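You operate a simulated robot arm through the tools that you are given. There is no shell and no other tool.

The job below is to be done with a simulated robot arm. You get a single attempt, and the scene is never put back.

## Task
Move the stroke pin to the blue mould's number and test a row.
Fine: machine 2; main switch off while the pin moves; the row comes out sealed.

The check looks at the end state, three seconds after you hand in, the way a careful person would. Anything else that was tipped, shoved, dropped, spilled or broken makes it a failure.

## Robot
A 6-joint arm with a two-finger gripper, fixed in place. Base frame: the origin is at the foot of the arm, x ahead of it, y to its left, z up. Lengths are in m, angles in degrees, forces in N, time in s.
With the tool pointing down near the work surface it reaches from about 0.16 to 0.7 m from the base axis. Its first joint turns from -166.0 to 166.0 degrees. Payload 3.18 kg.
Tool frame: the origin (TCP) lies between the finger pads and is the grasp point; the fingertips stand 0.03 m ahead of it; z points along the fingers, y is the line along which they close. Largest opening 0.144 m; the body of the gripper starts 0.103 m behind the TCP.
Orientation is that of the tool frame in the base frame, as a unit quaternion [w, x, y, z]. With the fingers straight down and closing along the base's y, the tool's x points along the base's -x, its y along +y and its z along -z.

## Interface
- The arm moves only by the tool send_rows. Its argument "rows" is a list of rows, each an object of numbers (a shift or turn left out is 0, a gripper value left out holds the last): "rx", "ry", "rz": the turn, a rotation vector about the tool's x, y, z in units of 90 degrees (1.0 is 90 degrees); "tx", "ty", "tz": the shift along the tool's x, y, z in units of 200 mm (1.0 is 200 mm); "gripper": the opening, from 0 (shut) to 1 (fully open). In form: [{"rx": .., "ry": .., "rz": .., "tx": .., "ty": .., "tz": .., "gripper": ..}, ...]. A call has 1 to 20 rows; each row is the pose to reach, as a shift and turn from the pose commanded when the call began, along the tool's axes at that moment. A call with a number of a shift or a turn outside -1 to 1 is refused whole. A row lasts 0.2 s, in which the tool goes at most 0.05 m and 8.6 degrees; a call with a longer step from one row to the next is refused whole, and so is a gripper value outside its range. Where a pose cannot be reached the arm comes as near as it can. A force on the tool above 40 N (or 10 N above the force at the start of the call, whichever is more), or a blocked arm, ends the call early, and 0.2 s more pass. The fingers move at their own pace and stop on an object; they squeeze with about 31 N. The grip force told is the motor's: it shows also when the fingers shut on nothing. Time passes only in rows, and 0.2 s behind the last, so rows that repeat a pose let the fingers close. The reply holds the time, the measured pose of the TCP, the force on the tool along the base axes, the opening and the grip force, in the units named above and with some noise, with the torque about the TCP (base axes, N m) and any sound that the robot's microphone picked up, and new pictures: "pictures" is both (left out), scene, wrist or none.
- Cameras (640 x 400 px; columns grow to the right, rows downward): "scene" is fixed at [0.2202, 0.6491, 0.9908]; the picture's right is [-0.81, -0.58, 0.00], its down [-0.18, 0.25, -0.95] and it looks along [0.55, -0.77, -0.31] (base axes); focal length 278 px, centre (320, 200). "wrist" rides on the gripper at [0.076, 0.016, -0.143] in the tool frame; the picture's right is [-0.21, 0.98, 0.00], its down [-0.84, -0.18, -0.51] and it looks along [-0.50, -0.11, 0.86] (tool axes); focal length 218 px, centre (320, 200).
- point_at(camera, pixels): for up to 12 pixels [column, row] of the newest picture of that camera ("zoom" is the newest enlarged one), the place [x, y, z] in the base frame of the surface seen there, good to about 0.002 m. No time passes.
- close_up(camera, box): a new picture of the part [left, top, right, bottom] of that camera's present view, enlarged. No time passes.
- finish_job(): hands the job in; it is judged then, once.

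Unless the task says otherwise, let go and move clear before handing in.

The tools are called after "Emit:" by a JSON object that holds its "op" and its "data". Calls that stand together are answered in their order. send_rows: Moves the arm, as the interface text tells. Its arguments: {"type":"object","properties":{"rows":{"type":"array","items":{"type":"object","properties":{"rx":{"type":"number"},"ry":{"type":"number"},"rz":{"type":"number"},"tx":{"type":"number"},"ty":{"type":"number"},"tz":{"type":"number"},"gripper":{"type":"number"}}}},"pictures":{"type":"string","enum":["both","scene","wrist","none"]}},"required":["rows"]} The other tools are called the same way: point_at (camera, pixels) gives the place of the surface under pixels of a picture; close_up (camera, box) takes an enlarged picture of a part of a camera's view; finish_job () hands the job in.

At the start:

```text
clock: 0.0
tcp_pos: [0.2952, 0.2038, 0.9692]
tcp_rot: [0.0, 0.0, 1.0, 0.0]
ft_force: [-0.3, 0.0, -1.0]
wrist_torque: [0.0, 0.02, 0.0]
grip_width: 0.1441
grasp_force: 0.1
```

scene: 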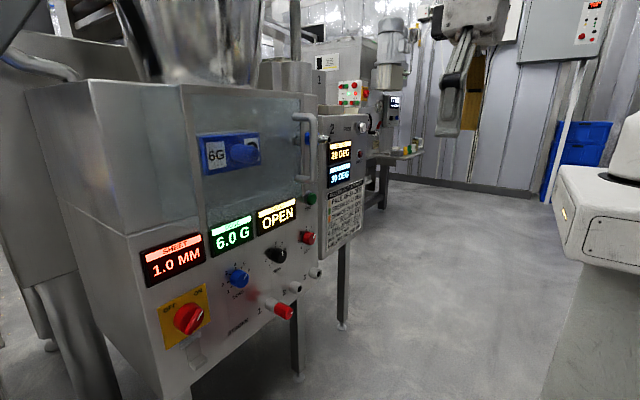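
wrist: 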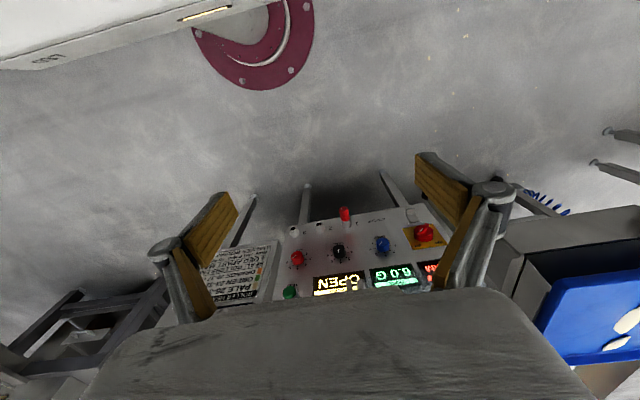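

The scene shows a machine panel with displays (SHEET 1.0 MM, 6.0 G, OPEN), a red switch at (188,318), a blue knob at (237,278) and a red-handled pin at (284,310). I'll take close-ups of the panels to read the labels.

Emit:
{"op": "close_up", "data": {"camera": "scene", "box": [130, 180, 330, 370]}}

Emit:
{"op": "close_up", "data": {"camera": "scene", "box": [290, 100, 380, 260]}}

Emit:
{"op": "close_up", "data": {"camera": "scene", "box": [190, 110, 330, 200]}}

Emit:
{"op": "close_up", "data": {"camera": "wrist", "box": [180, 180, 460, 330]}}

Emit:
{"op": "close_up", "data": {"camera": "scene", "box": [300, 30, 440, 170]}}

```text
2.11 times, centred on (230, 275) of scene
```

zoom: 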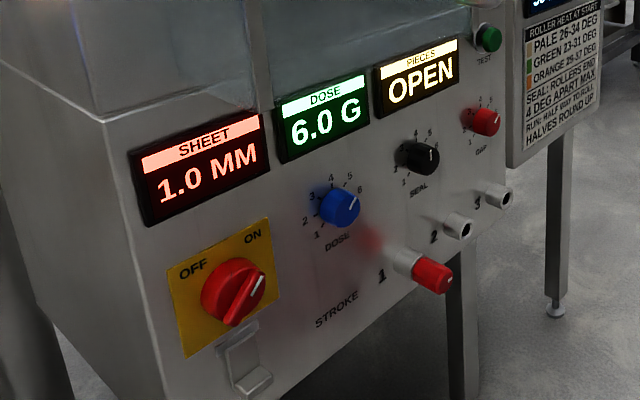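

```text
2.50 times, centred on (335, 180) of scene
```

zoom: 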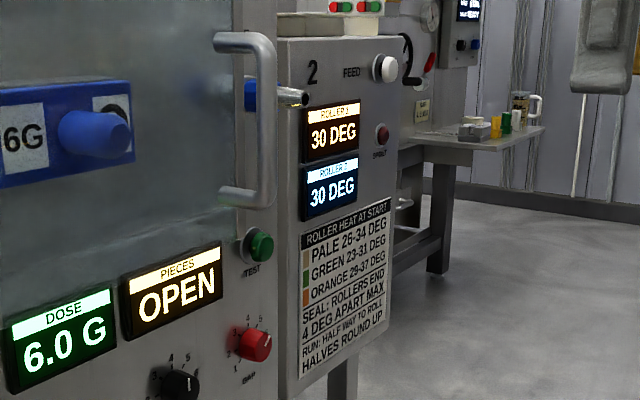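

```text
4.44 times, centred on (260, 155) of scene
```

zoom: 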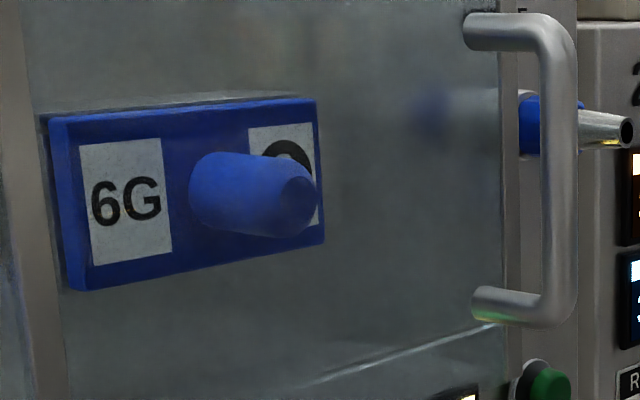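

```text
2.29 times, centred on (320, 255) of wrist
```

zoom: 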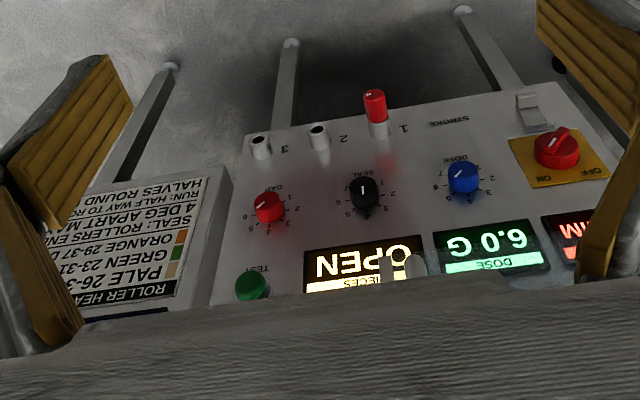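

```text
2.86 times, centred on (370, 100) of scene
```

zoom: 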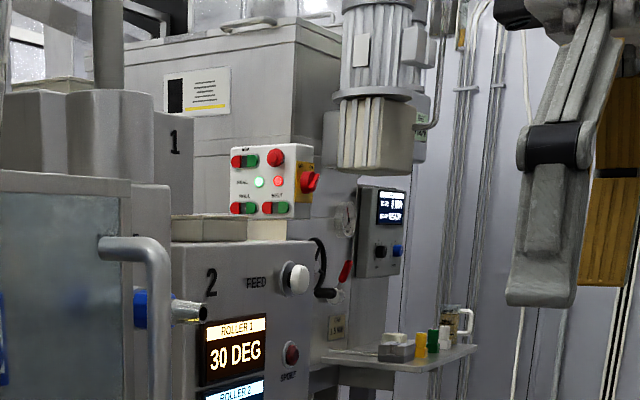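

The front machine carries the "2" and the STROKE sockets 1-3, with the pin in 1; the blue mould shows "6G" and a second label at zoom (285,155) hidden by its knob. I'll fetch the 3D places of the main parts.

Emit:
{"op": "point_at", "data": {"camera": "scene", "pixels": [[188, 318], [237, 278], [277, 255], [308, 238], [311, 198], [284, 310], [294, 287], [316, 272], [215, 152], [246, 152], [309, 150], [195, 348]]}}

Emit:
{"op": "point_at", "data": {"camera": "wrist", "pixels": [[345, 214], [319, 226], [293, 231], [424, 232], [382, 244], [338, 252], [297, 258], [289, 291], [411, 215], [345, 284], [240, 270], [320, 380]]}}

Emit:
{"op": "close_up", "data": {"camera": "scene", "box": [195, 125, 275, 175]}}

Emit:
{"op": "close_up", "data": {"camera": "scene", "box": [310, 170, 380, 260]}}

Emit:
{"op": "close_up", "data": {"camera": "scene", "box": [140, 270, 250, 375]}}

Emit:
{"op": "close_up", "data": {"camera": "scene", "box": [220, 220, 330, 330]}}

```text
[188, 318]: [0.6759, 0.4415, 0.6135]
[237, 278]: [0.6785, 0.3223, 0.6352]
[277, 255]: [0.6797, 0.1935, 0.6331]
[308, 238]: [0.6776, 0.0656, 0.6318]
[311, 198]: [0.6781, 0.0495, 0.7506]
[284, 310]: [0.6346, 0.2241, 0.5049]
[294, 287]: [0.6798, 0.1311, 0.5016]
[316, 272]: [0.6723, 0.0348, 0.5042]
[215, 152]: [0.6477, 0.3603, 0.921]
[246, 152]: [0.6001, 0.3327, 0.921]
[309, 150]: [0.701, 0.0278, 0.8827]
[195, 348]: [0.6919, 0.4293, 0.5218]
```

```text
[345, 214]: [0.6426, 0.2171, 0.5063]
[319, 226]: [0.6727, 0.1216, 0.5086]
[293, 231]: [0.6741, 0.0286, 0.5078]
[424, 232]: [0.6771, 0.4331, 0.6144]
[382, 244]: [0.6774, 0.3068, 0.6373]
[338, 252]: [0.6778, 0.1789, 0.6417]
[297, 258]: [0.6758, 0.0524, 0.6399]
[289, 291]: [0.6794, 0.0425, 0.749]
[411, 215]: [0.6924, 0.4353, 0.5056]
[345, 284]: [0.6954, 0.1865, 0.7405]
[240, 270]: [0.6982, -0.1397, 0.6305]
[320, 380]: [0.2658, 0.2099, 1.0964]
```

```text
8.00 times, centred on (235, 150) of scene
```

zoom: 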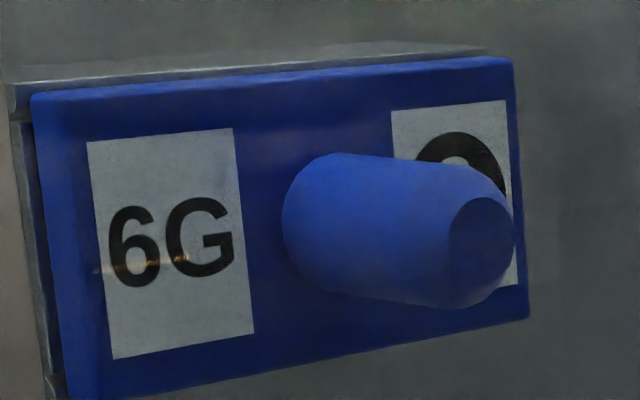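

```text
4.44 times, centred on (345, 215) of scene
```

zoom: 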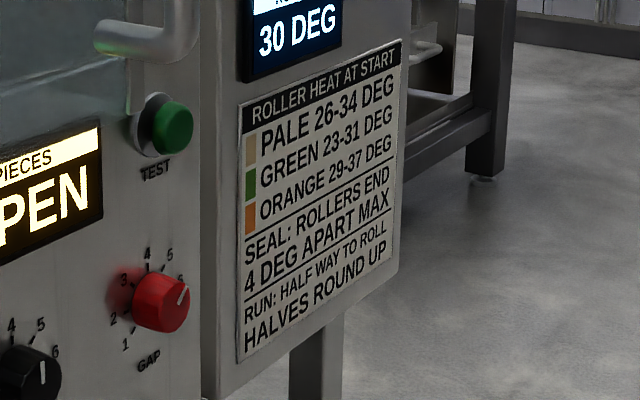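

```text
3.81 times, centred on (195, 322) of scene
```

zoom: 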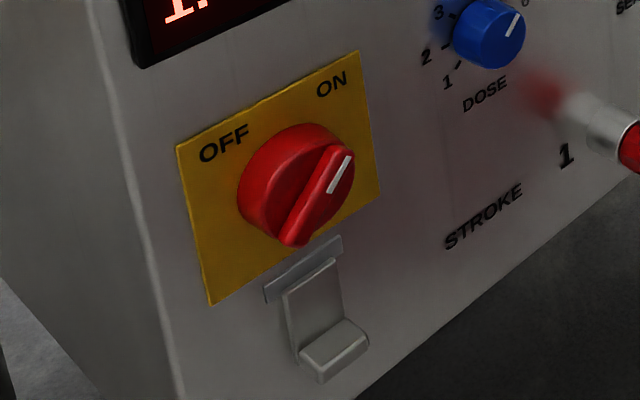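

```text
3.64 times, centred on (275, 275) of scene
```

zoom: 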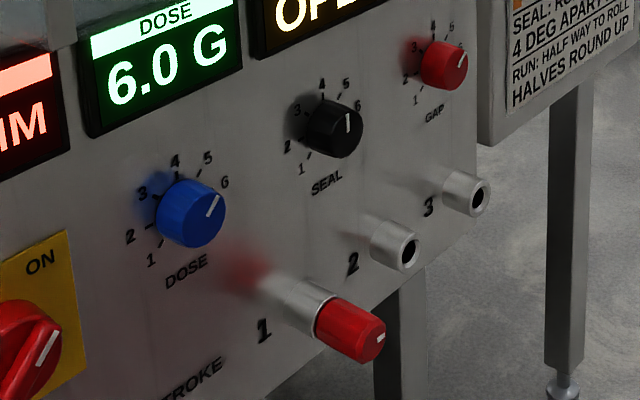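

The panel face is at about x=0.695, facing the robot; the mould's second label (zoom (460,150)) is part hidden behind its knob at (0.60,0.33,0.92). I'll tilt the tool up 45° so that the wrist camera sees the mould from the front.

Emit:
{"op": "send_rows", "data": {"rows": [{"ry": -0.083}, {"ry": -0.167}, {"ry": -0.25}, {"ry": -0.333}, {"ry": -0.417}, {"ry": -0.5}, {"ry": -0.5}]}}

```text
clock: 1.6
tcp_pos: [0.3117, 0.241, 0.987]
tcp_rot: [0.383, 0.0, 0.924, -0.001]
ft_force: [-0.2, 0.5, -0.1]
wrist_torque: [0.02, -0.04, 0.0]
grip_width: 0.1441
grasp_force: 0.0
out of reach, approached as far as the arm can: row 5, 6, 7
```

scene: 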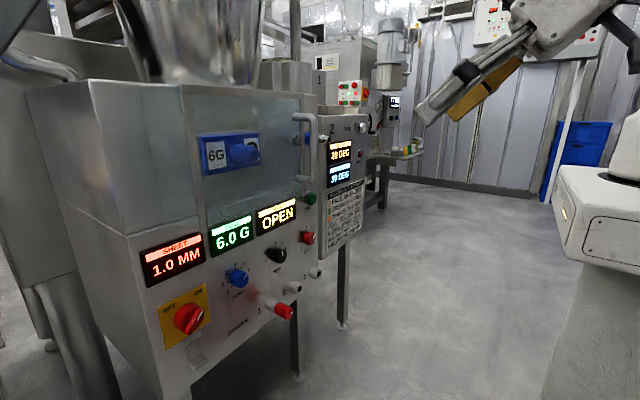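
wrist: 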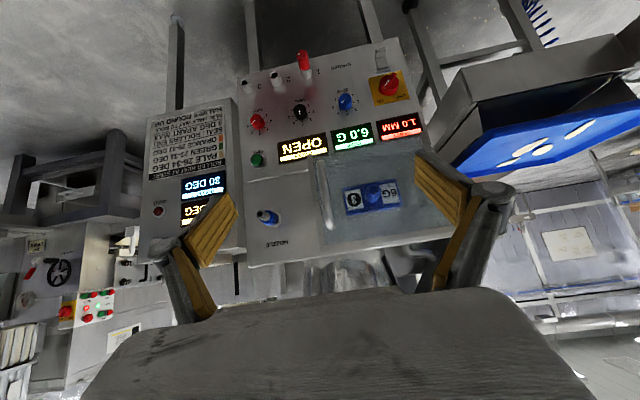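

The wrist view now shows the whole machine front upside-down, with the mould at (370,197). I'll zoom on the mould label, the knobs and the card.

Emit:
{"op": "close_up", "data": {"camera": "wrist", "box": [330, 170, 410, 220]}}

Emit:
{"op": "close_up", "data": {"camera": "wrist", "box": [230, 40, 430, 165]}}

Emit:
{"op": "close_up", "data": {"camera": "wrist", "box": [130, 90, 290, 260]}}

Emit:
{"op": "point_at", "data": {"camera": "wrist", "pixels": [[352, 200], [391, 193], [372, 196], [266, 215], [400, 230], [260, 240], [335, 235], [303, 62], [277, 80], [249, 86]]}}

```text
8.00 times, centred on (370, 195) of wrist
```

zoom: 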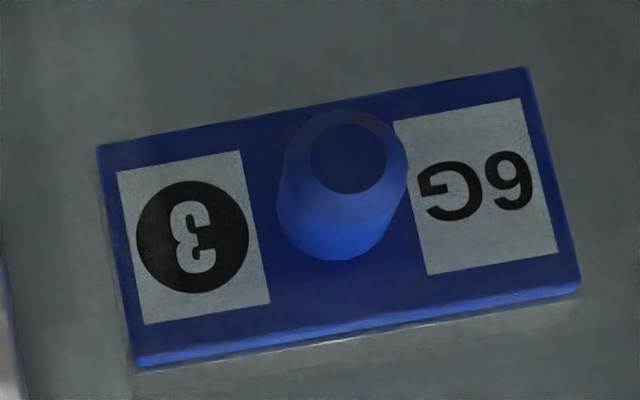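

```text
3.20 times, centred on (330, 102) of wrist
```

zoom: 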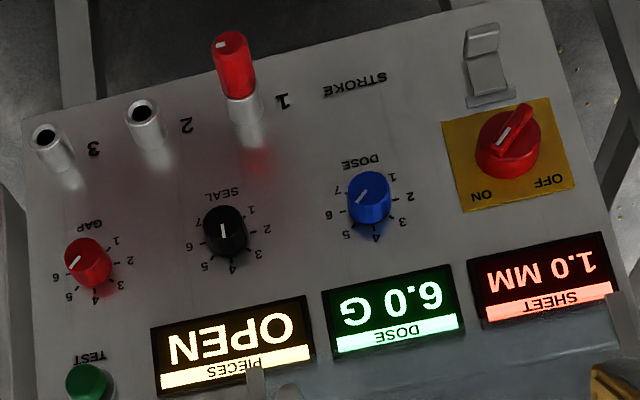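

```text
2.35 times, centred on (210, 175) of wrist
```

zoom: 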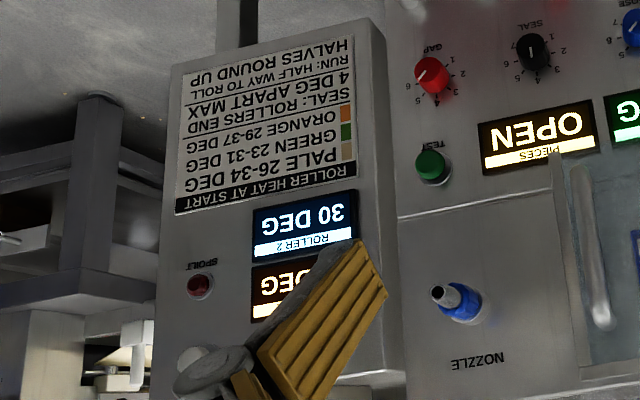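

```text
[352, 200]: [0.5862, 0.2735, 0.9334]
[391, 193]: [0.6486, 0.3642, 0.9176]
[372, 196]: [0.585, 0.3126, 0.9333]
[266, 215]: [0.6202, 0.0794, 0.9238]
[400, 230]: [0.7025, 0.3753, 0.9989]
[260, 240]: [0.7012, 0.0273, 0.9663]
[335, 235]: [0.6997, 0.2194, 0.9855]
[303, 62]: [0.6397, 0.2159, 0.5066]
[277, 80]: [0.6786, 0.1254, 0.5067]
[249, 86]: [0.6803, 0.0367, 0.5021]
```

The mould's label (zoom (192,237), upside-down) reads 3, so the pin must go from socket 1 to socket 3 at about (0.675,0.035,0.505). I'll bring the tool lower, staying well clear of the panel.

Emit:
{"op": "send_rows", "data": {"rows": [{"tx": 0.147, "tz": 0.147}, {"tx": 0.295, "tz": 0.295}, {"tx": 0.442, "tz": 0.442}, {"tx": 0.59, "tz": 0.59}, {"tx": 0.737, "tz": 0.737}, {"tx": 0.884, "tz": 0.884}, {"tx": 0.884, "tz": 0.884}]}}

```text
clock: 3.2
tcp_pos: [0.32, 0.2626, 0.8651]
tcp_rot: [0.382, 0.0, 0.924, -0.002]
ft_force: [-0.4, -0.1, -0.6]
wrist_torque: [-0.01, 0.03, 0.0]
grip_width: 0.1441
grasp_force: 0.2
out of reach, approached as far as the arm can: row 1, 2, 3, 4, 5, 6, 7
```

scene: 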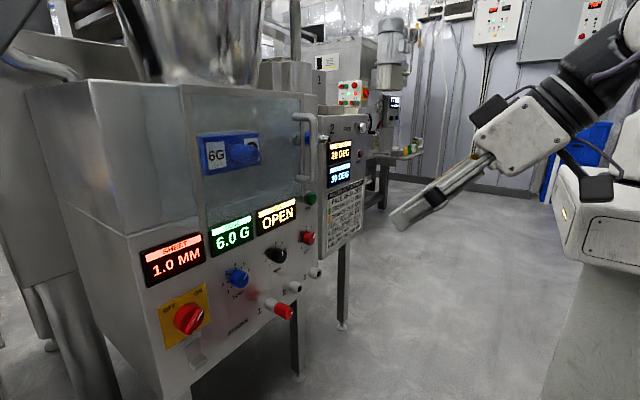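
wrist: 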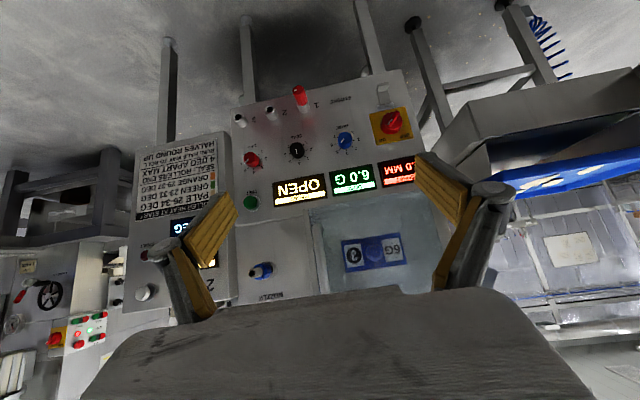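

The arm says the pose is out of reach, probably folded too close to the base at x≈0.3. I'll move forward in +x, where the panel at 0.64 still leaves plenty of clearance.

Emit:
{"op": "send_rows", "data": {"rows": [{"tx": -0.13, "tz": 0.13}, {"tx": -0.26, "tz": 0.26}, {"tx": -0.39, "tz": 0.39}, {"tx": -0.53, "tz": 0.53}, {"tx": -0.53, "tz": 0.53}, {"tx": -0.53, "tz": 0.53}]}}

```text
clock: 4.6
tcp_pos: [0.4739, 0.2622, 0.8669]
tcp_rot: [0.382, 0.0, 0.924, 0.0]
ft_force: [0.0, -0.5, 0.1]
wrist_torque: [0.03, 0.0, -0.02]
grip_width: 0.1437
grasp_force: 0.0
```

scene: 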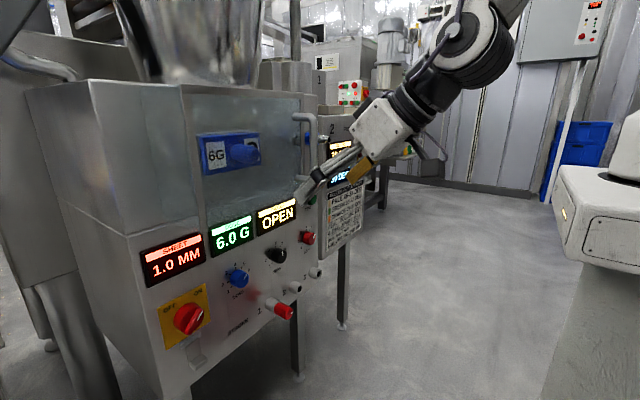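
wrist: 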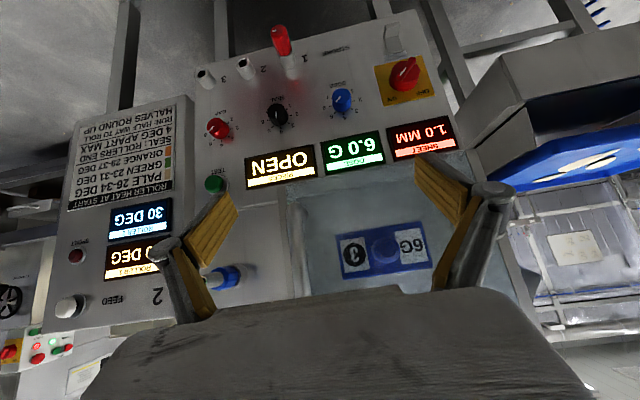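

Now at (0.474,0.262,0.867) with no reach warning. I'll lower to about z=0.65 and level the tool to point along +x toward the panel.

Emit:
{"op": "send_rows", "data": {"rows": [{"tx": 0.122, "ty": 0.027, "tz": 0.097, "ry": -0.072}, {"tx": 0.243, "ty": 0.054, "tz": 0.195, "ry": -0.143}, {"tx": 0.365, "ty": 0.081, "tz": 0.292, "ry": -0.214}, {"tx": 0.487, "ty": 0.108, "tz": 0.39, "ry": -0.286}, {"tx": 0.608, "ty": 0.136, "tz": 0.487, "ry": -0.357}, {"tx": 0.73, "ty": 0.163, "tz": 0.585, "ry": -0.429}, {"tx": 0.852, "ty": 0.19, "tz": 0.682, "ry": -0.5}, {"tx": 0.852, "ty": 0.19, "tz": 0.682, "ry": -0.5}]}}

```text
clock: 6.4
tcp_pos: [0.6356, 0.4268, 0.7068]
tcp_rot: [0.567, -0.004, 0.824, 0.006]
ft_force: [2.8, 0.9, 2.1]
wrist_torque: [-0.01, 0.41, -0.11]
grip_width: 0.1438
grasp_force: 0.0
out of reach, approached as far as the arm can: row 2, 3, 4, 5, 6, 7, 8
```

scene: 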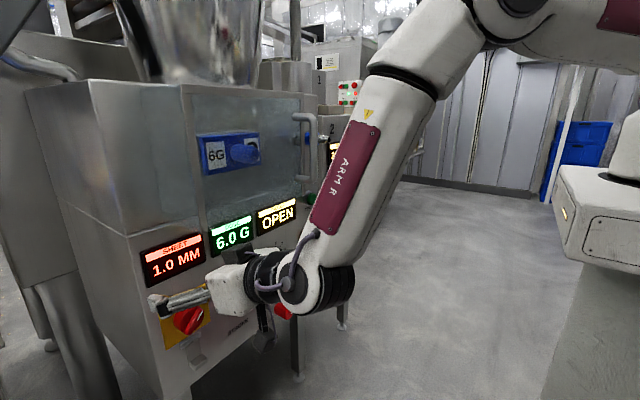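
wrist: 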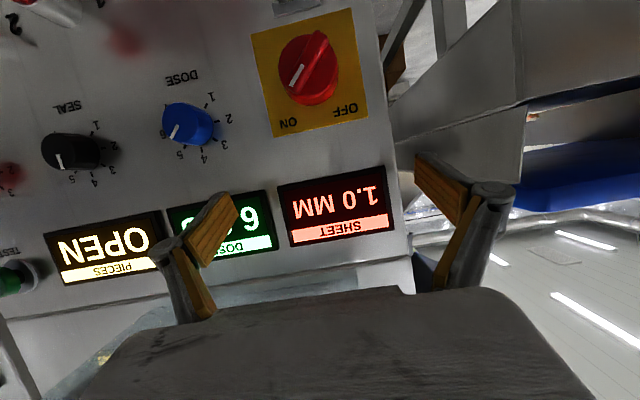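

The arm swung much farther than asked, to (0.636,0.427,0.707), and the fingers are near the SHEET display at (335,205), though the force is only about 3 N. I'll back straight out in -x by 6 cm in small steps and check reach.

Emit:
{"op": "send_rows", "data": {"rows": [{"tx": 0.036, "tz": -0.093}, {"tx": 0.071, "tz": -0.187}, {"tx": 0.107, "tz": -0.28}]}}

Emit:
{"op": "point_at", "data": {"camera": "scene", "pixels": [[600, 210], [310, 290], [500, 15], [610, 10], [420, 40], [590, 300]]}}

```text
clock: 7.2
tcp_pos: [0.6004, 0.4453, 0.7129]
tcp_rot: [0.553, -0.005, 0.833, 0.008]
ft_force: [-0.6, 0.2, 0.5]
wrist_torque: [0.03, 0.0, 0.02]
grip_width: 0.1441
grasp_force: 0.1
out of reach, approached as far as the arm can: row 1, 2, 3
```

scene: 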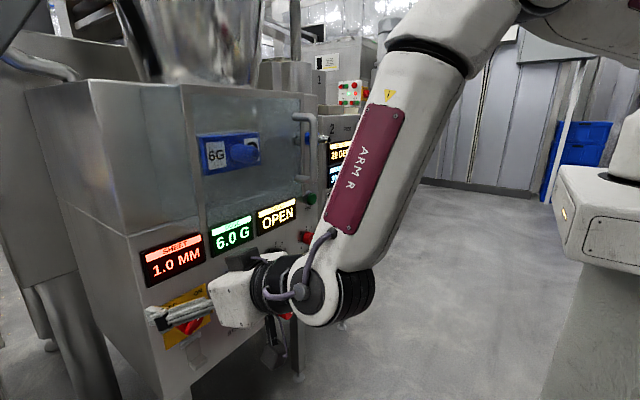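
wrist: 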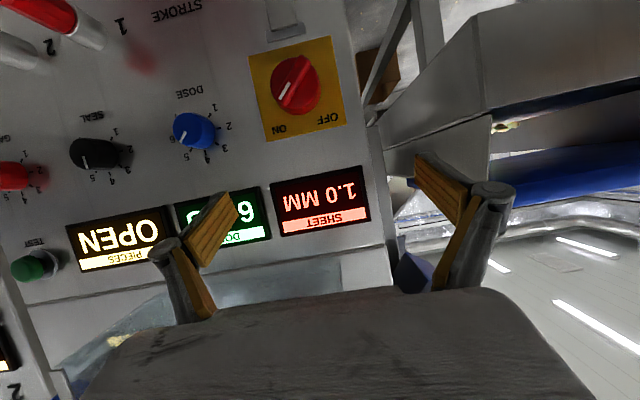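

```text
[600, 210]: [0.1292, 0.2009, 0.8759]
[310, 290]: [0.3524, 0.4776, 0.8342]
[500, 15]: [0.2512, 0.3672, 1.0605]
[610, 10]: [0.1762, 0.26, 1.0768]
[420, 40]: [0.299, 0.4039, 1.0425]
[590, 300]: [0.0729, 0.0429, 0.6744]
```

The arm is near a joint limit here because the levelled tool far to the left needs too much wrist bend. I'll retreat to free space around (0.52,0.25,0.80) with a 45° tilt and learn the reach in small steps.

Emit:
{"op": "send_rows", "data": {"rows": [{"tx": -0.041, "ty": -0.163, "tz": -0.09, "ry": 0.041}, {"tx": -0.082, "ty": -0.325, "tz": -0.179, "ry": 0.082}, {"tx": -0.122, "ty": -0.488, "tz": -0.269, "ry": 0.122}, {"tx": -0.163, "ty": -0.65, "tz": -0.358, "ry": 0.163}, {"tx": -0.204, "ty": -0.813, "tz": -0.448, "ry": 0.204}, {"tx": -0.245, "ty": -0.975, "tz": -0.538, "ry": 0.245}, {"tx": -0.245, "ty": -0.975, "tz": -0.538, "ry": 0.245}]}}

Emit:
{"op": "point_at", "data": {"camera": "scene", "pixels": [[440, 330], [600, 210], [600, 180], [570, 200], [590, 300], [620, 130], [560, 250], [540, 380], [600, 380]]}}

```text
clock: 8.8
tcp_pos: [0.5195, 0.251, 0.7996]
tcp_rot: [0.399, -0.006, 0.917, 0.005]
ft_force: [-0.1, 0.0, -0.2]
wrist_torque: [0.04, -0.04, 0.0]
grip_width: 0.1441
grasp_force: 0.0
```

scene: 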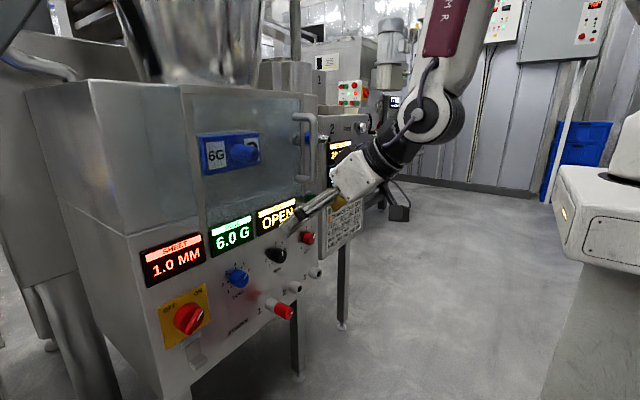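
wrist: 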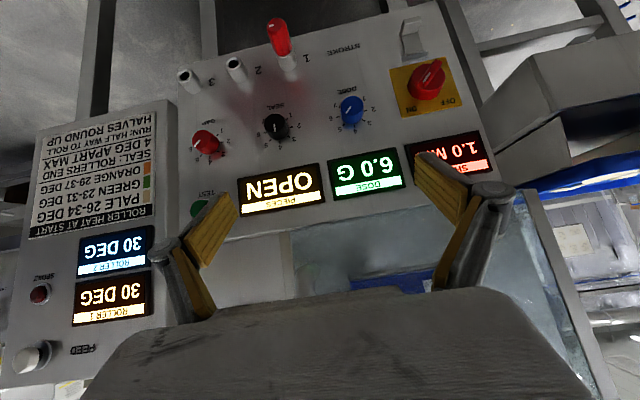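

```text
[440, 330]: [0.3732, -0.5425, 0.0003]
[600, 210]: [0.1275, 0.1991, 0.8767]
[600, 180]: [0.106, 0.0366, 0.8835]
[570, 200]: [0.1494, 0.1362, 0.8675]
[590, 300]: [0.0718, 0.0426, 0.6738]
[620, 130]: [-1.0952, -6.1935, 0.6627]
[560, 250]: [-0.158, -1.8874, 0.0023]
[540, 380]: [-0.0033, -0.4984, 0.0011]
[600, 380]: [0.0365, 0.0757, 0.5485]
```

The floor is at z=0 and the arm hangs from a column of about 0.9 m; this pose was reached without trouble. I'll try (0.56,0.18,0.72) with the tool 30° below level.

Emit:
{"op": "send_rows", "data": {"rows": [{"tx": 0.039, "ty": -0.088, "tz": 0.105, "ry": -0.036}, {"tx": 0.078, "ty": -0.175, "tz": 0.21, "ry": -0.072}, {"tx": 0.117, "ty": -0.263, "tz": 0.314, "ry": -0.108}, {"tx": 0.156, "ty": -0.35, "tz": 0.419, "ry": -0.144}, {"tx": 0.156, "ty": -0.35, "tz": 0.419, "ry": -0.144}]}}

```text
clock: 10.0
tcp_pos: [0.6085, 0.2208, 0.746]
tcp_rot: [0.491, -0.013, 0.871, -0.029]
ft_force: [-0.2, -0.3, 0.2]
wrist_torque: [0.01, -0.01, -0.01]
grip_width: 0.144
grasp_force: 0.1
out of reach, approached as far as the arm can: row 1, 2, 3, 4, 5
```

scene: 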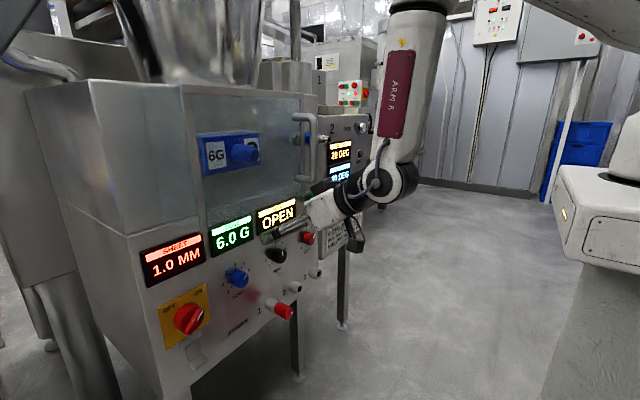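
wrist: 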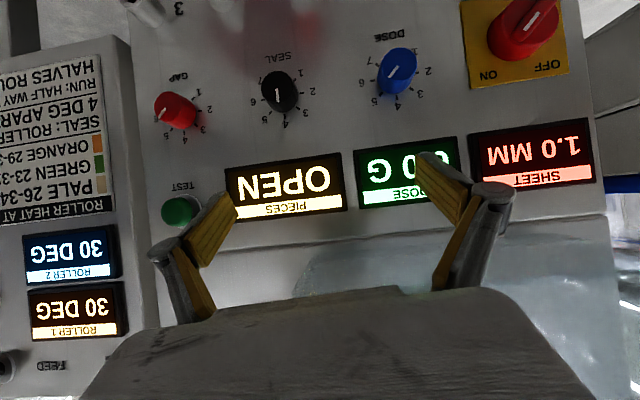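

Reach failed again: the arm slid to (0.609,0.221,0.746) at 31° below level, so the wrist bend looks limited in this posture. I'll measure the arm links in the scene picture to understand the posture.

Emit:
{"op": "point_at", "data": {"camera": "scene", "pixels": [[418, 20], [410, 70], [402, 120], [398, 150], [376, 184], [395, 185], [350, 195], [325, 208], [290, 225], [560, 15], [625, 30], [355, 230]]}}

Emit:
{"op": "close_up", "data": {"camera": "scene", "box": [250, 0, 640, 260]}}

```text
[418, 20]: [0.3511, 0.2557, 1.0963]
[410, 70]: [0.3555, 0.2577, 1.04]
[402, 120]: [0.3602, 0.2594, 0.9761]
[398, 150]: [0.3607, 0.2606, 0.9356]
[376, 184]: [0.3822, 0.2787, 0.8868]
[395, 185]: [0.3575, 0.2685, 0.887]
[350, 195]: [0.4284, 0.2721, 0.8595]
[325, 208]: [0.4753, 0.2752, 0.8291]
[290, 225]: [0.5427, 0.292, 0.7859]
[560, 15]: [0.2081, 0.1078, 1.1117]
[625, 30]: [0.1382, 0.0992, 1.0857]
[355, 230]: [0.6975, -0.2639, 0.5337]
```

```text
1.54 times, centred on (445, 130) of scene
```

zoom: 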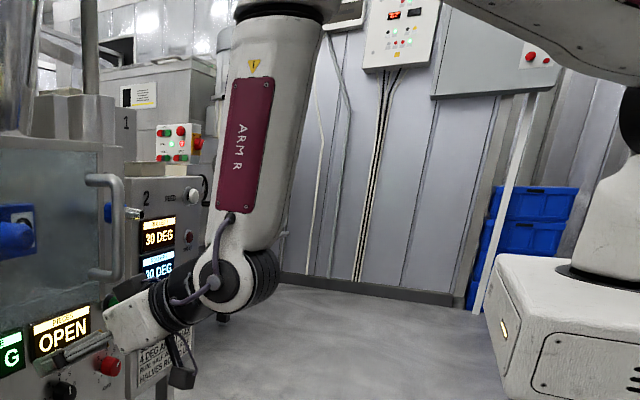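

The forearm hangs almost vertical and the wrist bend outward stops at about 55°, so I want the other wrist posture, with the camera on top. First I'll retreat to free space at (0.45,0.20,0.85) with the tool straight down.

Emit:
{"op": "send_rows", "data": {"rows": [{"tx": -0.004, "ty": -0.017, "tz": -0.118, "ry": 0.082}, {"tx": -0.007, "ty": -0.034, "tz": -0.236, "ry": 0.163}, {"tx": -0.01, "ty": -0.051, "tz": -0.354, "ry": 0.245}, {"tx": -0.014, "ty": -0.068, "tz": -0.472, "ry": 0.327}, {"tx": -0.017, "ty": -0.086, "tz": -0.59, "ry": 0.409}, {"tx": -0.021, "ty": -0.103, "tz": -0.708, "ry": 0.49}, {"tx": -0.024, "ty": -0.12, "tz": -0.826, "ry": 0.572}, {"tx": -0.028, "ty": -0.137, "tz": -0.944, "ry": 0.654}, {"tx": -0.028, "ty": -0.137, "tz": -0.944, "ry": 0.654}], "pictures": "scene"}}

```text
clock: 12.0
tcp_pos: [0.45, 0.1984, 0.8494]
tcp_rot: [-0.001, 0.002, 1.0, -0.031]
ft_force: [-0.2, 0.0, 0.2]
wrist_torque: [-0.04, 0.03, 0.0]
grip_width: 0.1439
grasp_force: 0.1
```

scene: 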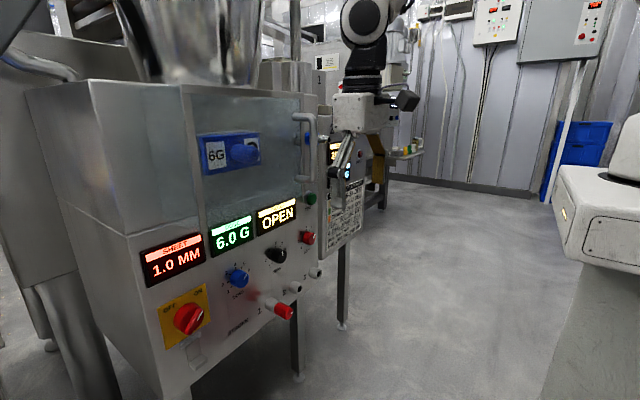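

Tool is straight down at (0.45,0.198,0.849), with no reach issue. I'll test the bend toward the base: swing about the wrist centre by 37.5° toward -x.

Emit:
{"op": "send_rows", "data": {"rows": [{"tx": 0.174, "tz": -0.011, "ry": 0.083}, {"tx": 0.3455, "tz": -0.0455, "ry": 0.167}, {"tx": 0.511, "tz": -0.102, "ry": 0.25}, {"tx": 0.6675, "tz": -0.179, "ry": 0.333}, {"tx": 0.813, "tz": -0.276, "ry": 0.417}, {"tx": 0.813, "tz": -0.276, "ry": 0.417}], "pictures": "scene"}}

```text
clock: 13.4
tcp_pos: [0.2256, 0.1831, 0.8251]
tcp_rot: [-0.321, 0.013, 0.947, -0.028]
ft_force: [-0.5, 0.2, 0.1]
wrist_torque: [0.01, -0.02, 0.03]
grip_width: 0.144
grasp_force: 0.1
out of reach, approached as far as the arm can: row 3, 4, 5, 6
```

scene: 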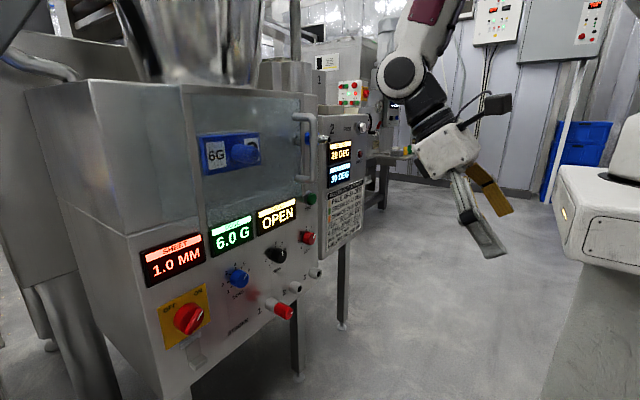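

Bending inward is limited to about the same 50-55°, so flipping the wrist would gain nothing. The tool will have to work tilted about 45° below level, which suffices for gripping the pin from above-front and pushing. I'll go back to a viewing pose in front of the panel.

Emit:
{"op": "send_rows", "data": {"rows": [{"tx": -0.1, "ty": 0.034, "tz": -0.079, "rx": -0.004, "ry": -0.092}, {"tx": -0.199, "ty": 0.067, "tz": -0.158, "rx": -0.009, "ry": -0.183}, {"tx": -0.299, "ty": 0.1, "tz": -0.238, "rx": -0.013, "ry": -0.275}, {"tx": -0.398, "ty": 0.134, "tz": -0.317, "rx": -0.017, "ry": -0.366}, {"tx": -0.498, "ty": 0.168, "tz": -0.396, "rx": -0.022, "ry": -0.458}, {"tx": -0.597, "ty": 0.201, "tz": -0.475, "rx": -0.026, "ry": -0.55}, {"tx": -0.697, "ty": 0.235, "tz": -0.554, "rx": -0.03, "ry": -0.641}, {"tx": -0.796, "ty": 0.268, "tz": -0.634, "rx": -0.034, "ry": -0.733}, {"tx": -0.896, "ty": 0.3, "tz": -0.713, "rx": -0.039, "ry": -0.824}, {"tx": -0.995, "ty": 0.335, "tz": -0.792, "rx": -0.043, "ry": -0.916}, {"tx": -0.995, "ty": 0.335, "tz": -0.792, "rx": -0.043, "ry": -0.916}]}}

```text
clock: 15.8
tcp_pos: [0.4797, 0.2473, 0.8243]
tcp_rot: [0.382, 0.0, 0.924, 0.0]
ft_force: [0.5, -0.4, 0.0]
wrist_torque: [-0.03, 0.0, -0.01]
grip_width: 0.1439
grasp_force: 0.0
```

scene: 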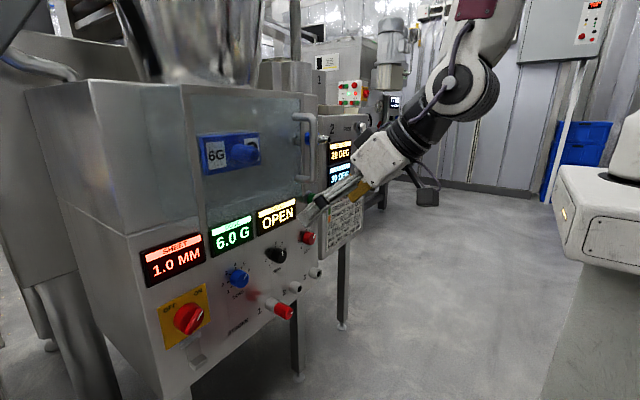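
wrist: 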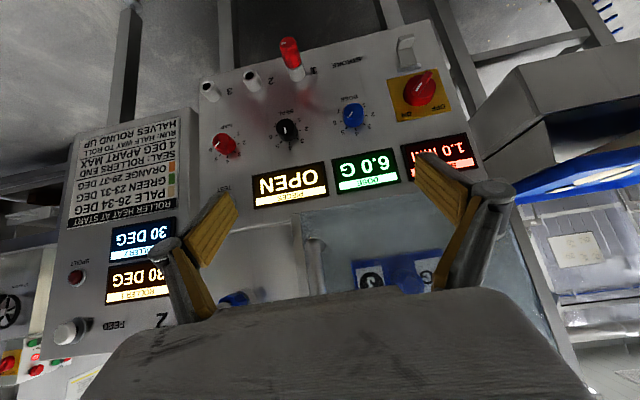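

This pose was reached cleanly. The mould label at (370,280) now looks different at low resolution, so I'll zoom again there and on the switch and pin.

Emit:
{"op": "close_up", "data": {"camera": "wrist", "box": [340, 250, 440, 310]}}

Emit:
{"op": "close_up", "data": {"camera": "wrist", "box": [380, 30, 460, 130]}}

Emit:
{"op": "point_at", "data": {"camera": "zoom", "pixels": [[320, 200], [330, 230], [300, 150], [250, 200], [380, 200]]}}

Emit:
{"op": "close_up", "data": {"camera": "wrist", "box": [190, 25, 330, 115]}}

```text
6.40 times, centred on (390, 280) of wrist
```

zoom: 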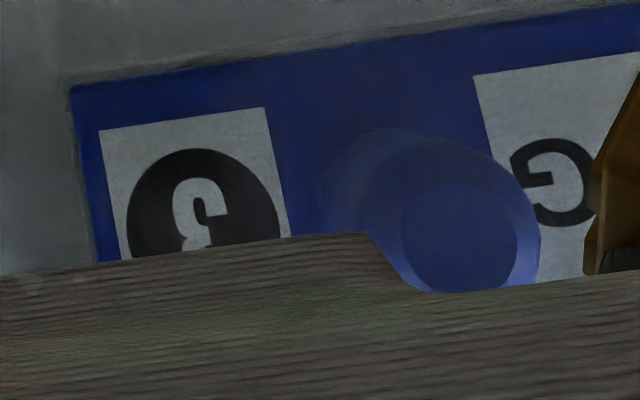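

```text
4.00 times, centred on (420, 80) of wrist
```

zoom: 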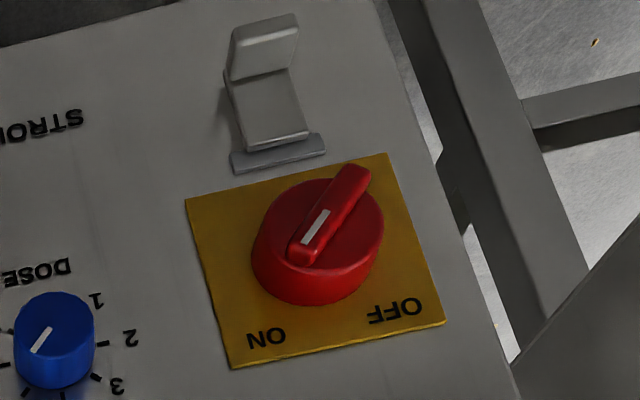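

```text
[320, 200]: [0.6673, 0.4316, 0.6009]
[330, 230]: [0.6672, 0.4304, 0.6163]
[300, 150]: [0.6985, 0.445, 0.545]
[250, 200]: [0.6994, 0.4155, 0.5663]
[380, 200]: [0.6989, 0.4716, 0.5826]
```

```text
4.44 times, centred on (260, 70) of wrist
```

zoom: 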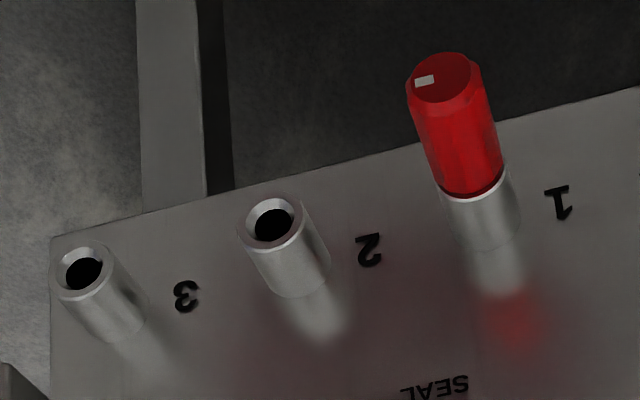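

The mould label is confirmed as 3, and sockets 2 and 3 are empty with the pin in 1. I'll get exact coordinates of the switch ridge, the pin handle and the socket rims.

Emit:
{"op": "close_up", "data": {"camera": "wrist", "box": [380, 30, 460, 130]}}

Emit:
{"op": "point_at", "data": {"camera": "zoom", "pixels": [[305, 250], [352, 175], [335, 200], [315, 290], [275, 230], [370, 230], [260, 260], [365, 260], [345, 235], [300, 215], [285, 60], [275, 115]]}}

Emit:
{"op": "close_up", "data": {"camera": "wrist", "box": [190, 25, 330, 115]}}

Emit:
{"op": "point_at", "data": {"camera": "zoom", "pixels": [[445, 78], [455, 120], [465, 160], [475, 190], [418, 110], [495, 140], [482, 225], [450, 215], [515, 200], [285, 265], [270, 245], [110, 312]]}}

Emit:
{"op": "point_at", "data": {"camera": "zoom", "pixels": [[62, 275], [108, 270], [245, 225], [298, 222], [85, 250], [270, 205], [85, 297], [270, 245]]}}

```text
4.00 times, centred on (420, 80) of wrist
```

zoom: 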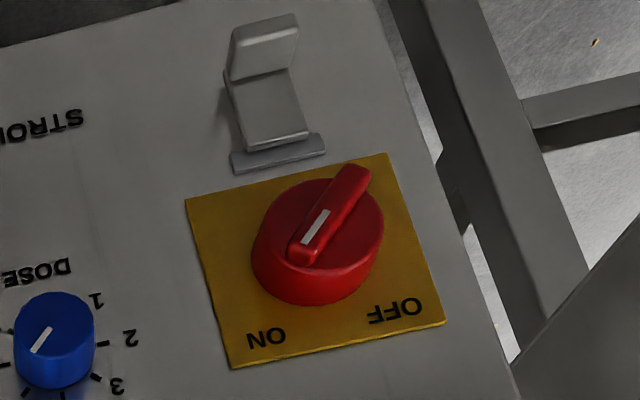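

```text
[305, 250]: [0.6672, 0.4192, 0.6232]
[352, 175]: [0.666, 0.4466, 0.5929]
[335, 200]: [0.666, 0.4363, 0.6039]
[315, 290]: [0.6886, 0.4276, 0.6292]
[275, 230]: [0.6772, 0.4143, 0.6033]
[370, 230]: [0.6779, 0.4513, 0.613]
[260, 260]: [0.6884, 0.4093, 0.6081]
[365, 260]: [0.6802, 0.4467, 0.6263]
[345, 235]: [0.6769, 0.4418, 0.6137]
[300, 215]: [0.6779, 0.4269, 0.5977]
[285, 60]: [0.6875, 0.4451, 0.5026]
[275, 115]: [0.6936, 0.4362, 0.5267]
```

```text
4.44 times, centred on (260, 70) of wrist
```

zoom: 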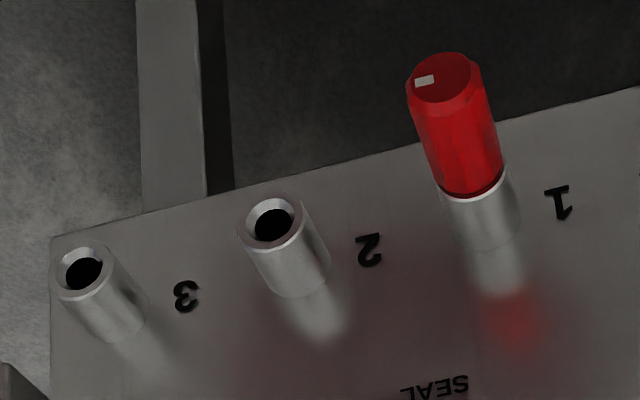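

```text
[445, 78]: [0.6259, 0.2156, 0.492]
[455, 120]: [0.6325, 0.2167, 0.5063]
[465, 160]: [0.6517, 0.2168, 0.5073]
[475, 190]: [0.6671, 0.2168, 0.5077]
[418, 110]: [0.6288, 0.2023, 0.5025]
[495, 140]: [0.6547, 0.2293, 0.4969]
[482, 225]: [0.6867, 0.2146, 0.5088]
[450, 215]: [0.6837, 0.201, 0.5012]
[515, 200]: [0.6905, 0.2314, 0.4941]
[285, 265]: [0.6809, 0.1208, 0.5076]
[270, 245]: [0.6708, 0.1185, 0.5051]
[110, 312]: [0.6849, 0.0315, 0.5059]
```

```text
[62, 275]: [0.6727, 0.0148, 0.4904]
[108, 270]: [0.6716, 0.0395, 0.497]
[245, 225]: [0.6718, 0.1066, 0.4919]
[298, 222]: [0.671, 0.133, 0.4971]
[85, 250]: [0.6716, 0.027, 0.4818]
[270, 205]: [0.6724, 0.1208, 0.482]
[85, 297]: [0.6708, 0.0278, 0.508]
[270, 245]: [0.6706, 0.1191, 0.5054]
```

Geometry is clear: the switch centre is about (y 0.4325, z 0.608), with its ridge front at x≈0.667 and disk face at 0.677. The pin handle spans x 0.626–0.669 at (y≈0.216, z≈0.495). I'll close the fingers and go toward the switch at a 45° tilt so that I can push the ridge round with the closed tips.

Emit:
{"op": "send_rows", "data": {"rows": [{"tx": 0.026, "ty": 0.094, "tz": 0.144, "gripper": 0}, {"tx": 0.052, "ty": 0.188, "tz": 0.288, "gripper": 0}, {"tx": 0.078, "ty": 0.282, "tz": 0.432, "gripper": 0}, {"tx": 0.104, "ty": 0.376, "tz": 0.577, "gripper": 0}, {"tx": 0.13, "ty": 0.47, "tz": 0.721, "gripper": 0}, {"tx": 0.156, "ty": 0.5635, "tz": 0.865, "gripper": 0}, {"tx": 0.156, "ty": 0.5635, "tz": 0.865, "gripper": 0}]}}

```text
clock: 17.4
tcp_pos: [0.5815, 0.3613, 0.6765]
tcp_rot: [0.382, -0.001, 0.924, 0.0]
ft_force: [-0.5, -0.6, 0.6]
wrist_torque: [0.0, -0.02, 0.02]
grip_width: 0.0
grasp_force: 30.6
```

scene: 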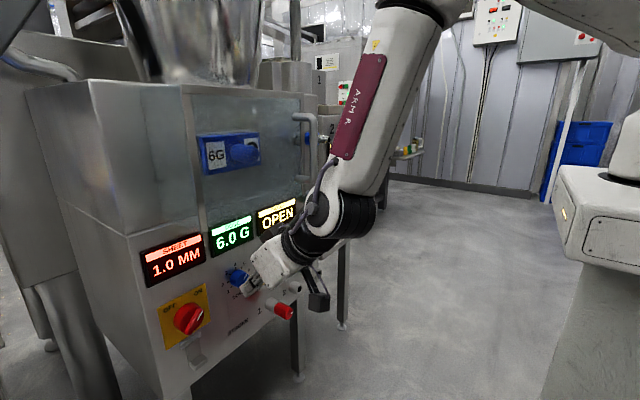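
wrist: 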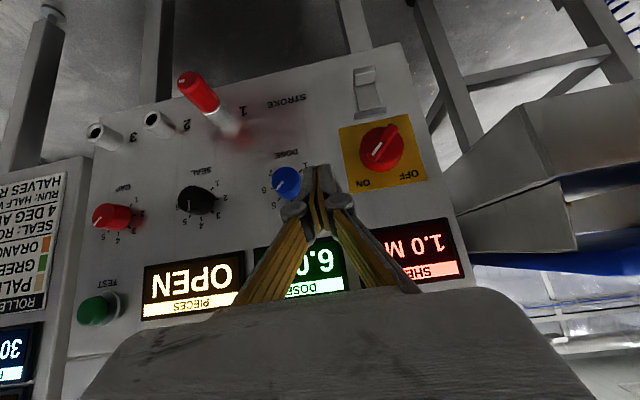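

The arm reached (0.582,0.361,0.677) cleanly with the fingers shut, and the switch is at wrist (382,148). I'll measure the switch more precisely before touching it.

Emit:
{"op": "close_up", "data": {"camera": "wrist", "box": [335, 110, 431, 200]}}

Emit:
{"op": "point_at", "data": {"camera": "wrist", "pixels": [[376, 157], [393, 131], [385, 144], [382, 170], [362, 155], [400, 160], [364, 140], [403, 145], [348, 170], [420, 175], [400, 120], [372, 135]]}}

```text
4.44 times, centred on (383, 155) of wrist
```

zoom: 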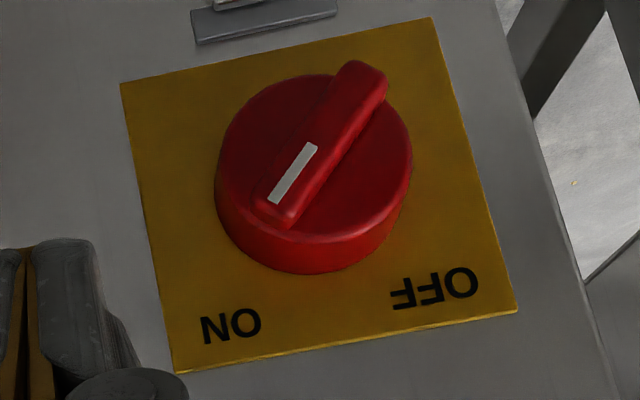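

```text
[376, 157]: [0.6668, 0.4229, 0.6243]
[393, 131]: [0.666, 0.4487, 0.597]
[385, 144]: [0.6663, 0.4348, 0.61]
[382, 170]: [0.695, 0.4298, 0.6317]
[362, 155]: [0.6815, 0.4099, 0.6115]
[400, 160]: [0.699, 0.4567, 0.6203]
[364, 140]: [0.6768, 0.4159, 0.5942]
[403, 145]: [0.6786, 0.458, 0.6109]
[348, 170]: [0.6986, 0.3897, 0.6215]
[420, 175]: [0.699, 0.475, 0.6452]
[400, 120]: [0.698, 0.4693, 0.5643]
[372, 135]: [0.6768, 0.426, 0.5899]
```

I'll query ridge ends and disk edges in the zoomed picture.

Emit:
{"op": "point_at", "data": {"camera": "zoom", "pixels": [[262, 200], [295, 212], [280, 210], [345, 72], [378, 90], [360, 82], [225, 160], [404, 150], [290, 85], [400, 115], [300, 262], [218, 200]]}}

Emit:
{"op": "point_at", "data": {"camera": "zoom", "pixels": [[265, 205], [270, 195], [310, 115], [340, 130], [320, 190], [295, 150], [410, 190], [330, 75], [250, 95], [130, 90], [432, 25], [510, 300]]}}

```text
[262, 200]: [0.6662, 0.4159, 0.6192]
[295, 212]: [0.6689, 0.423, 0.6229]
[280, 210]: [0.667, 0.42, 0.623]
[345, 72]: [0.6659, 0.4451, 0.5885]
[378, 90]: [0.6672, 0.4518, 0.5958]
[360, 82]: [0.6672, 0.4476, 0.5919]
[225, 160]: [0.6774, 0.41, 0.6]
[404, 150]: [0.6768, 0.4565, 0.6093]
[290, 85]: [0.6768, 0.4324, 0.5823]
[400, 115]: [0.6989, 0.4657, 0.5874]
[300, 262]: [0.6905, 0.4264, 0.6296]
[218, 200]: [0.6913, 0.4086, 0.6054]
```

```text
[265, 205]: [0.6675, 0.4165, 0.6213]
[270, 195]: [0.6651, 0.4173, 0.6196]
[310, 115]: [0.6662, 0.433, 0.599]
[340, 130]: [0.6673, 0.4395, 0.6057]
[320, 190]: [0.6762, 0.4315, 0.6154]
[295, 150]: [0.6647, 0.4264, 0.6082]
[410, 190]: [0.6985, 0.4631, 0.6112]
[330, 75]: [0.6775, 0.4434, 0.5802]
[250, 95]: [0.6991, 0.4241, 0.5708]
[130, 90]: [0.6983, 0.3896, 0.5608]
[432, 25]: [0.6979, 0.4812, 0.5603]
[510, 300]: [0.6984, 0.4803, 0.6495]
```

Switch centre is refined to (y 0.434, z 0.606), with the ridge at 45° pointing to ON. I'll move the closed tips to just right of the ridge's upper end, still 1.2 cm in front of it.

Emit:
{"op": "send_rows", "data": {"rows": [{"tx": 0.019, "ty": 0.067, "tz": 0.122}, {"tx": 0.038, "ty": 0.134, "tz": 0.244}, {"tx": 0.0566, "ty": 0.201, "tz": 0.366}, {"tx": 0.0566, "ty": 0.201, "tz": 0.366}]}}

Emit:
{"op": "close_up", "data": {"camera": "scene", "box": [140, 240, 300, 360]}}

Emit:
{"op": "close_up", "data": {"camera": "wrist", "box": [270, 110, 410, 240]}}

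```text
clock: 18.4
tcp_pos: [0.6226, 0.3996, 0.6158]
tcp_rot: [0.382, 0.0, 0.924, -0.001]
ft_force: [0.7, 0.0, 0.4]
wrist_torque: [-0.02, 0.02, 0.03]
grip_width: 0.0
grasp_force: 31.2
```

scene: 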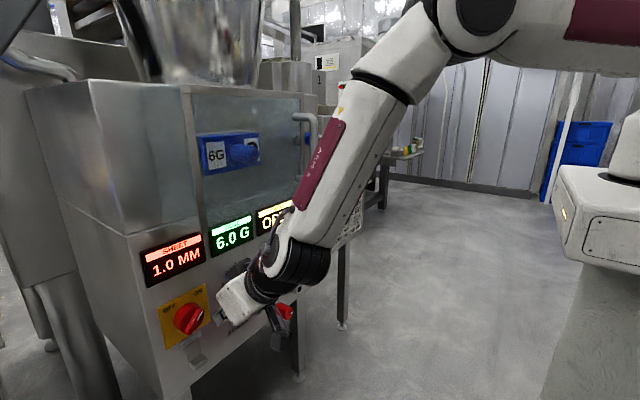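
wrist: 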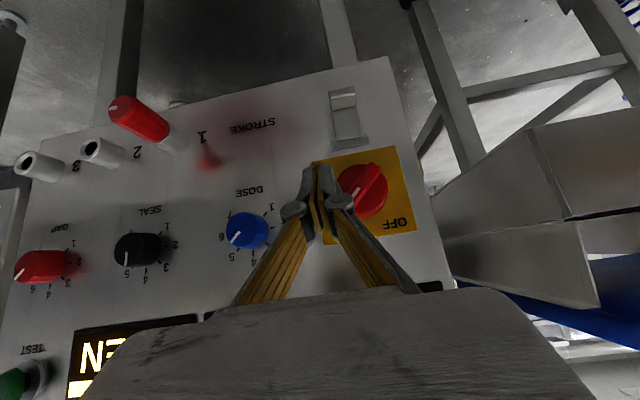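

```text
3.33 times, centred on (220, 300) of scene
```

zoom: 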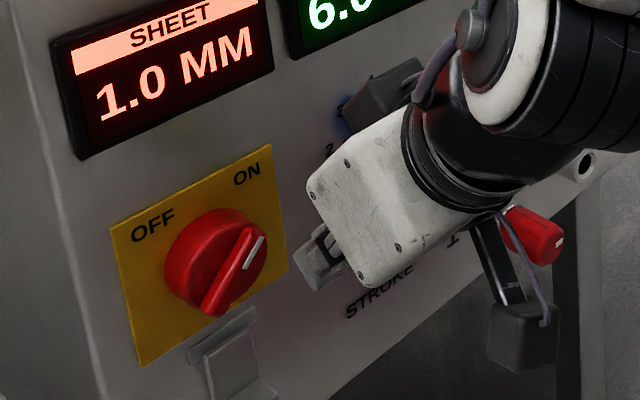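

```text
3.08 times, centred on (340, 175) of wrist
```

zoom: 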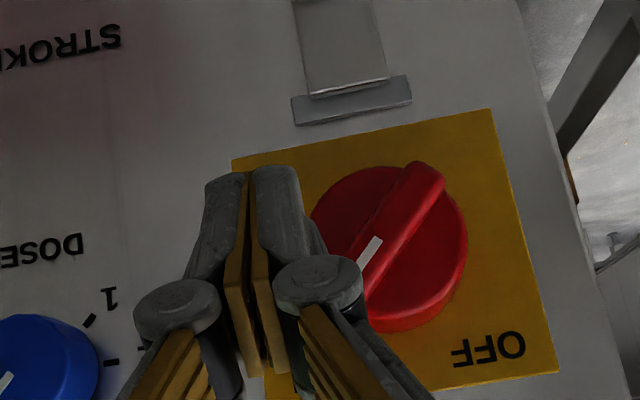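

The tips (wrist zoom (240,200)) are right of the switch as planned, 1–2 cm off the plate. A black box on the hand's upper side (scene zoom (380,95)) looks close to the DOSE knob, so I'll measure it before going in.

Emit:
{"op": "close_up", "data": {"camera": "scene", "box": [190, 220, 310, 340]}}

Emit:
{"op": "point_at", "data": {"camera": "scene", "pixels": [[232, 272], [240, 266], [246, 262], [228, 268], [236, 276], [222, 320], [216, 322], [276, 340], [240, 300]]}}

```text
3.33 times, centred on (250, 280) of scene
```

zoom: 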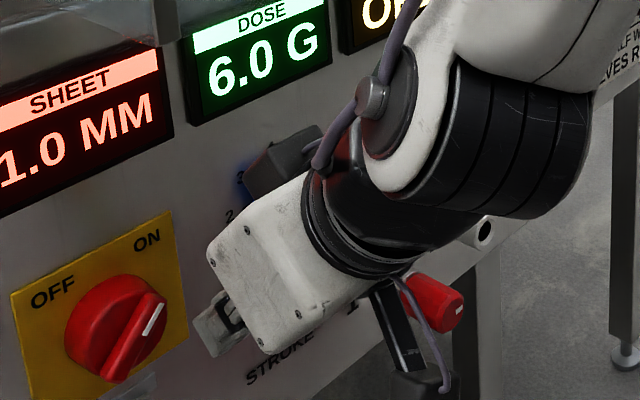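

```text
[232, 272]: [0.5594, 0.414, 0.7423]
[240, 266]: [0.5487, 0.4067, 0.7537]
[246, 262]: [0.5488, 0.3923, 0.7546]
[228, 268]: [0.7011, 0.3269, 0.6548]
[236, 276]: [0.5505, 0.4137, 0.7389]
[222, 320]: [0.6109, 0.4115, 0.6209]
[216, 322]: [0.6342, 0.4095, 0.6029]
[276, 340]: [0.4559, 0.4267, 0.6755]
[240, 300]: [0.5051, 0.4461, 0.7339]
```

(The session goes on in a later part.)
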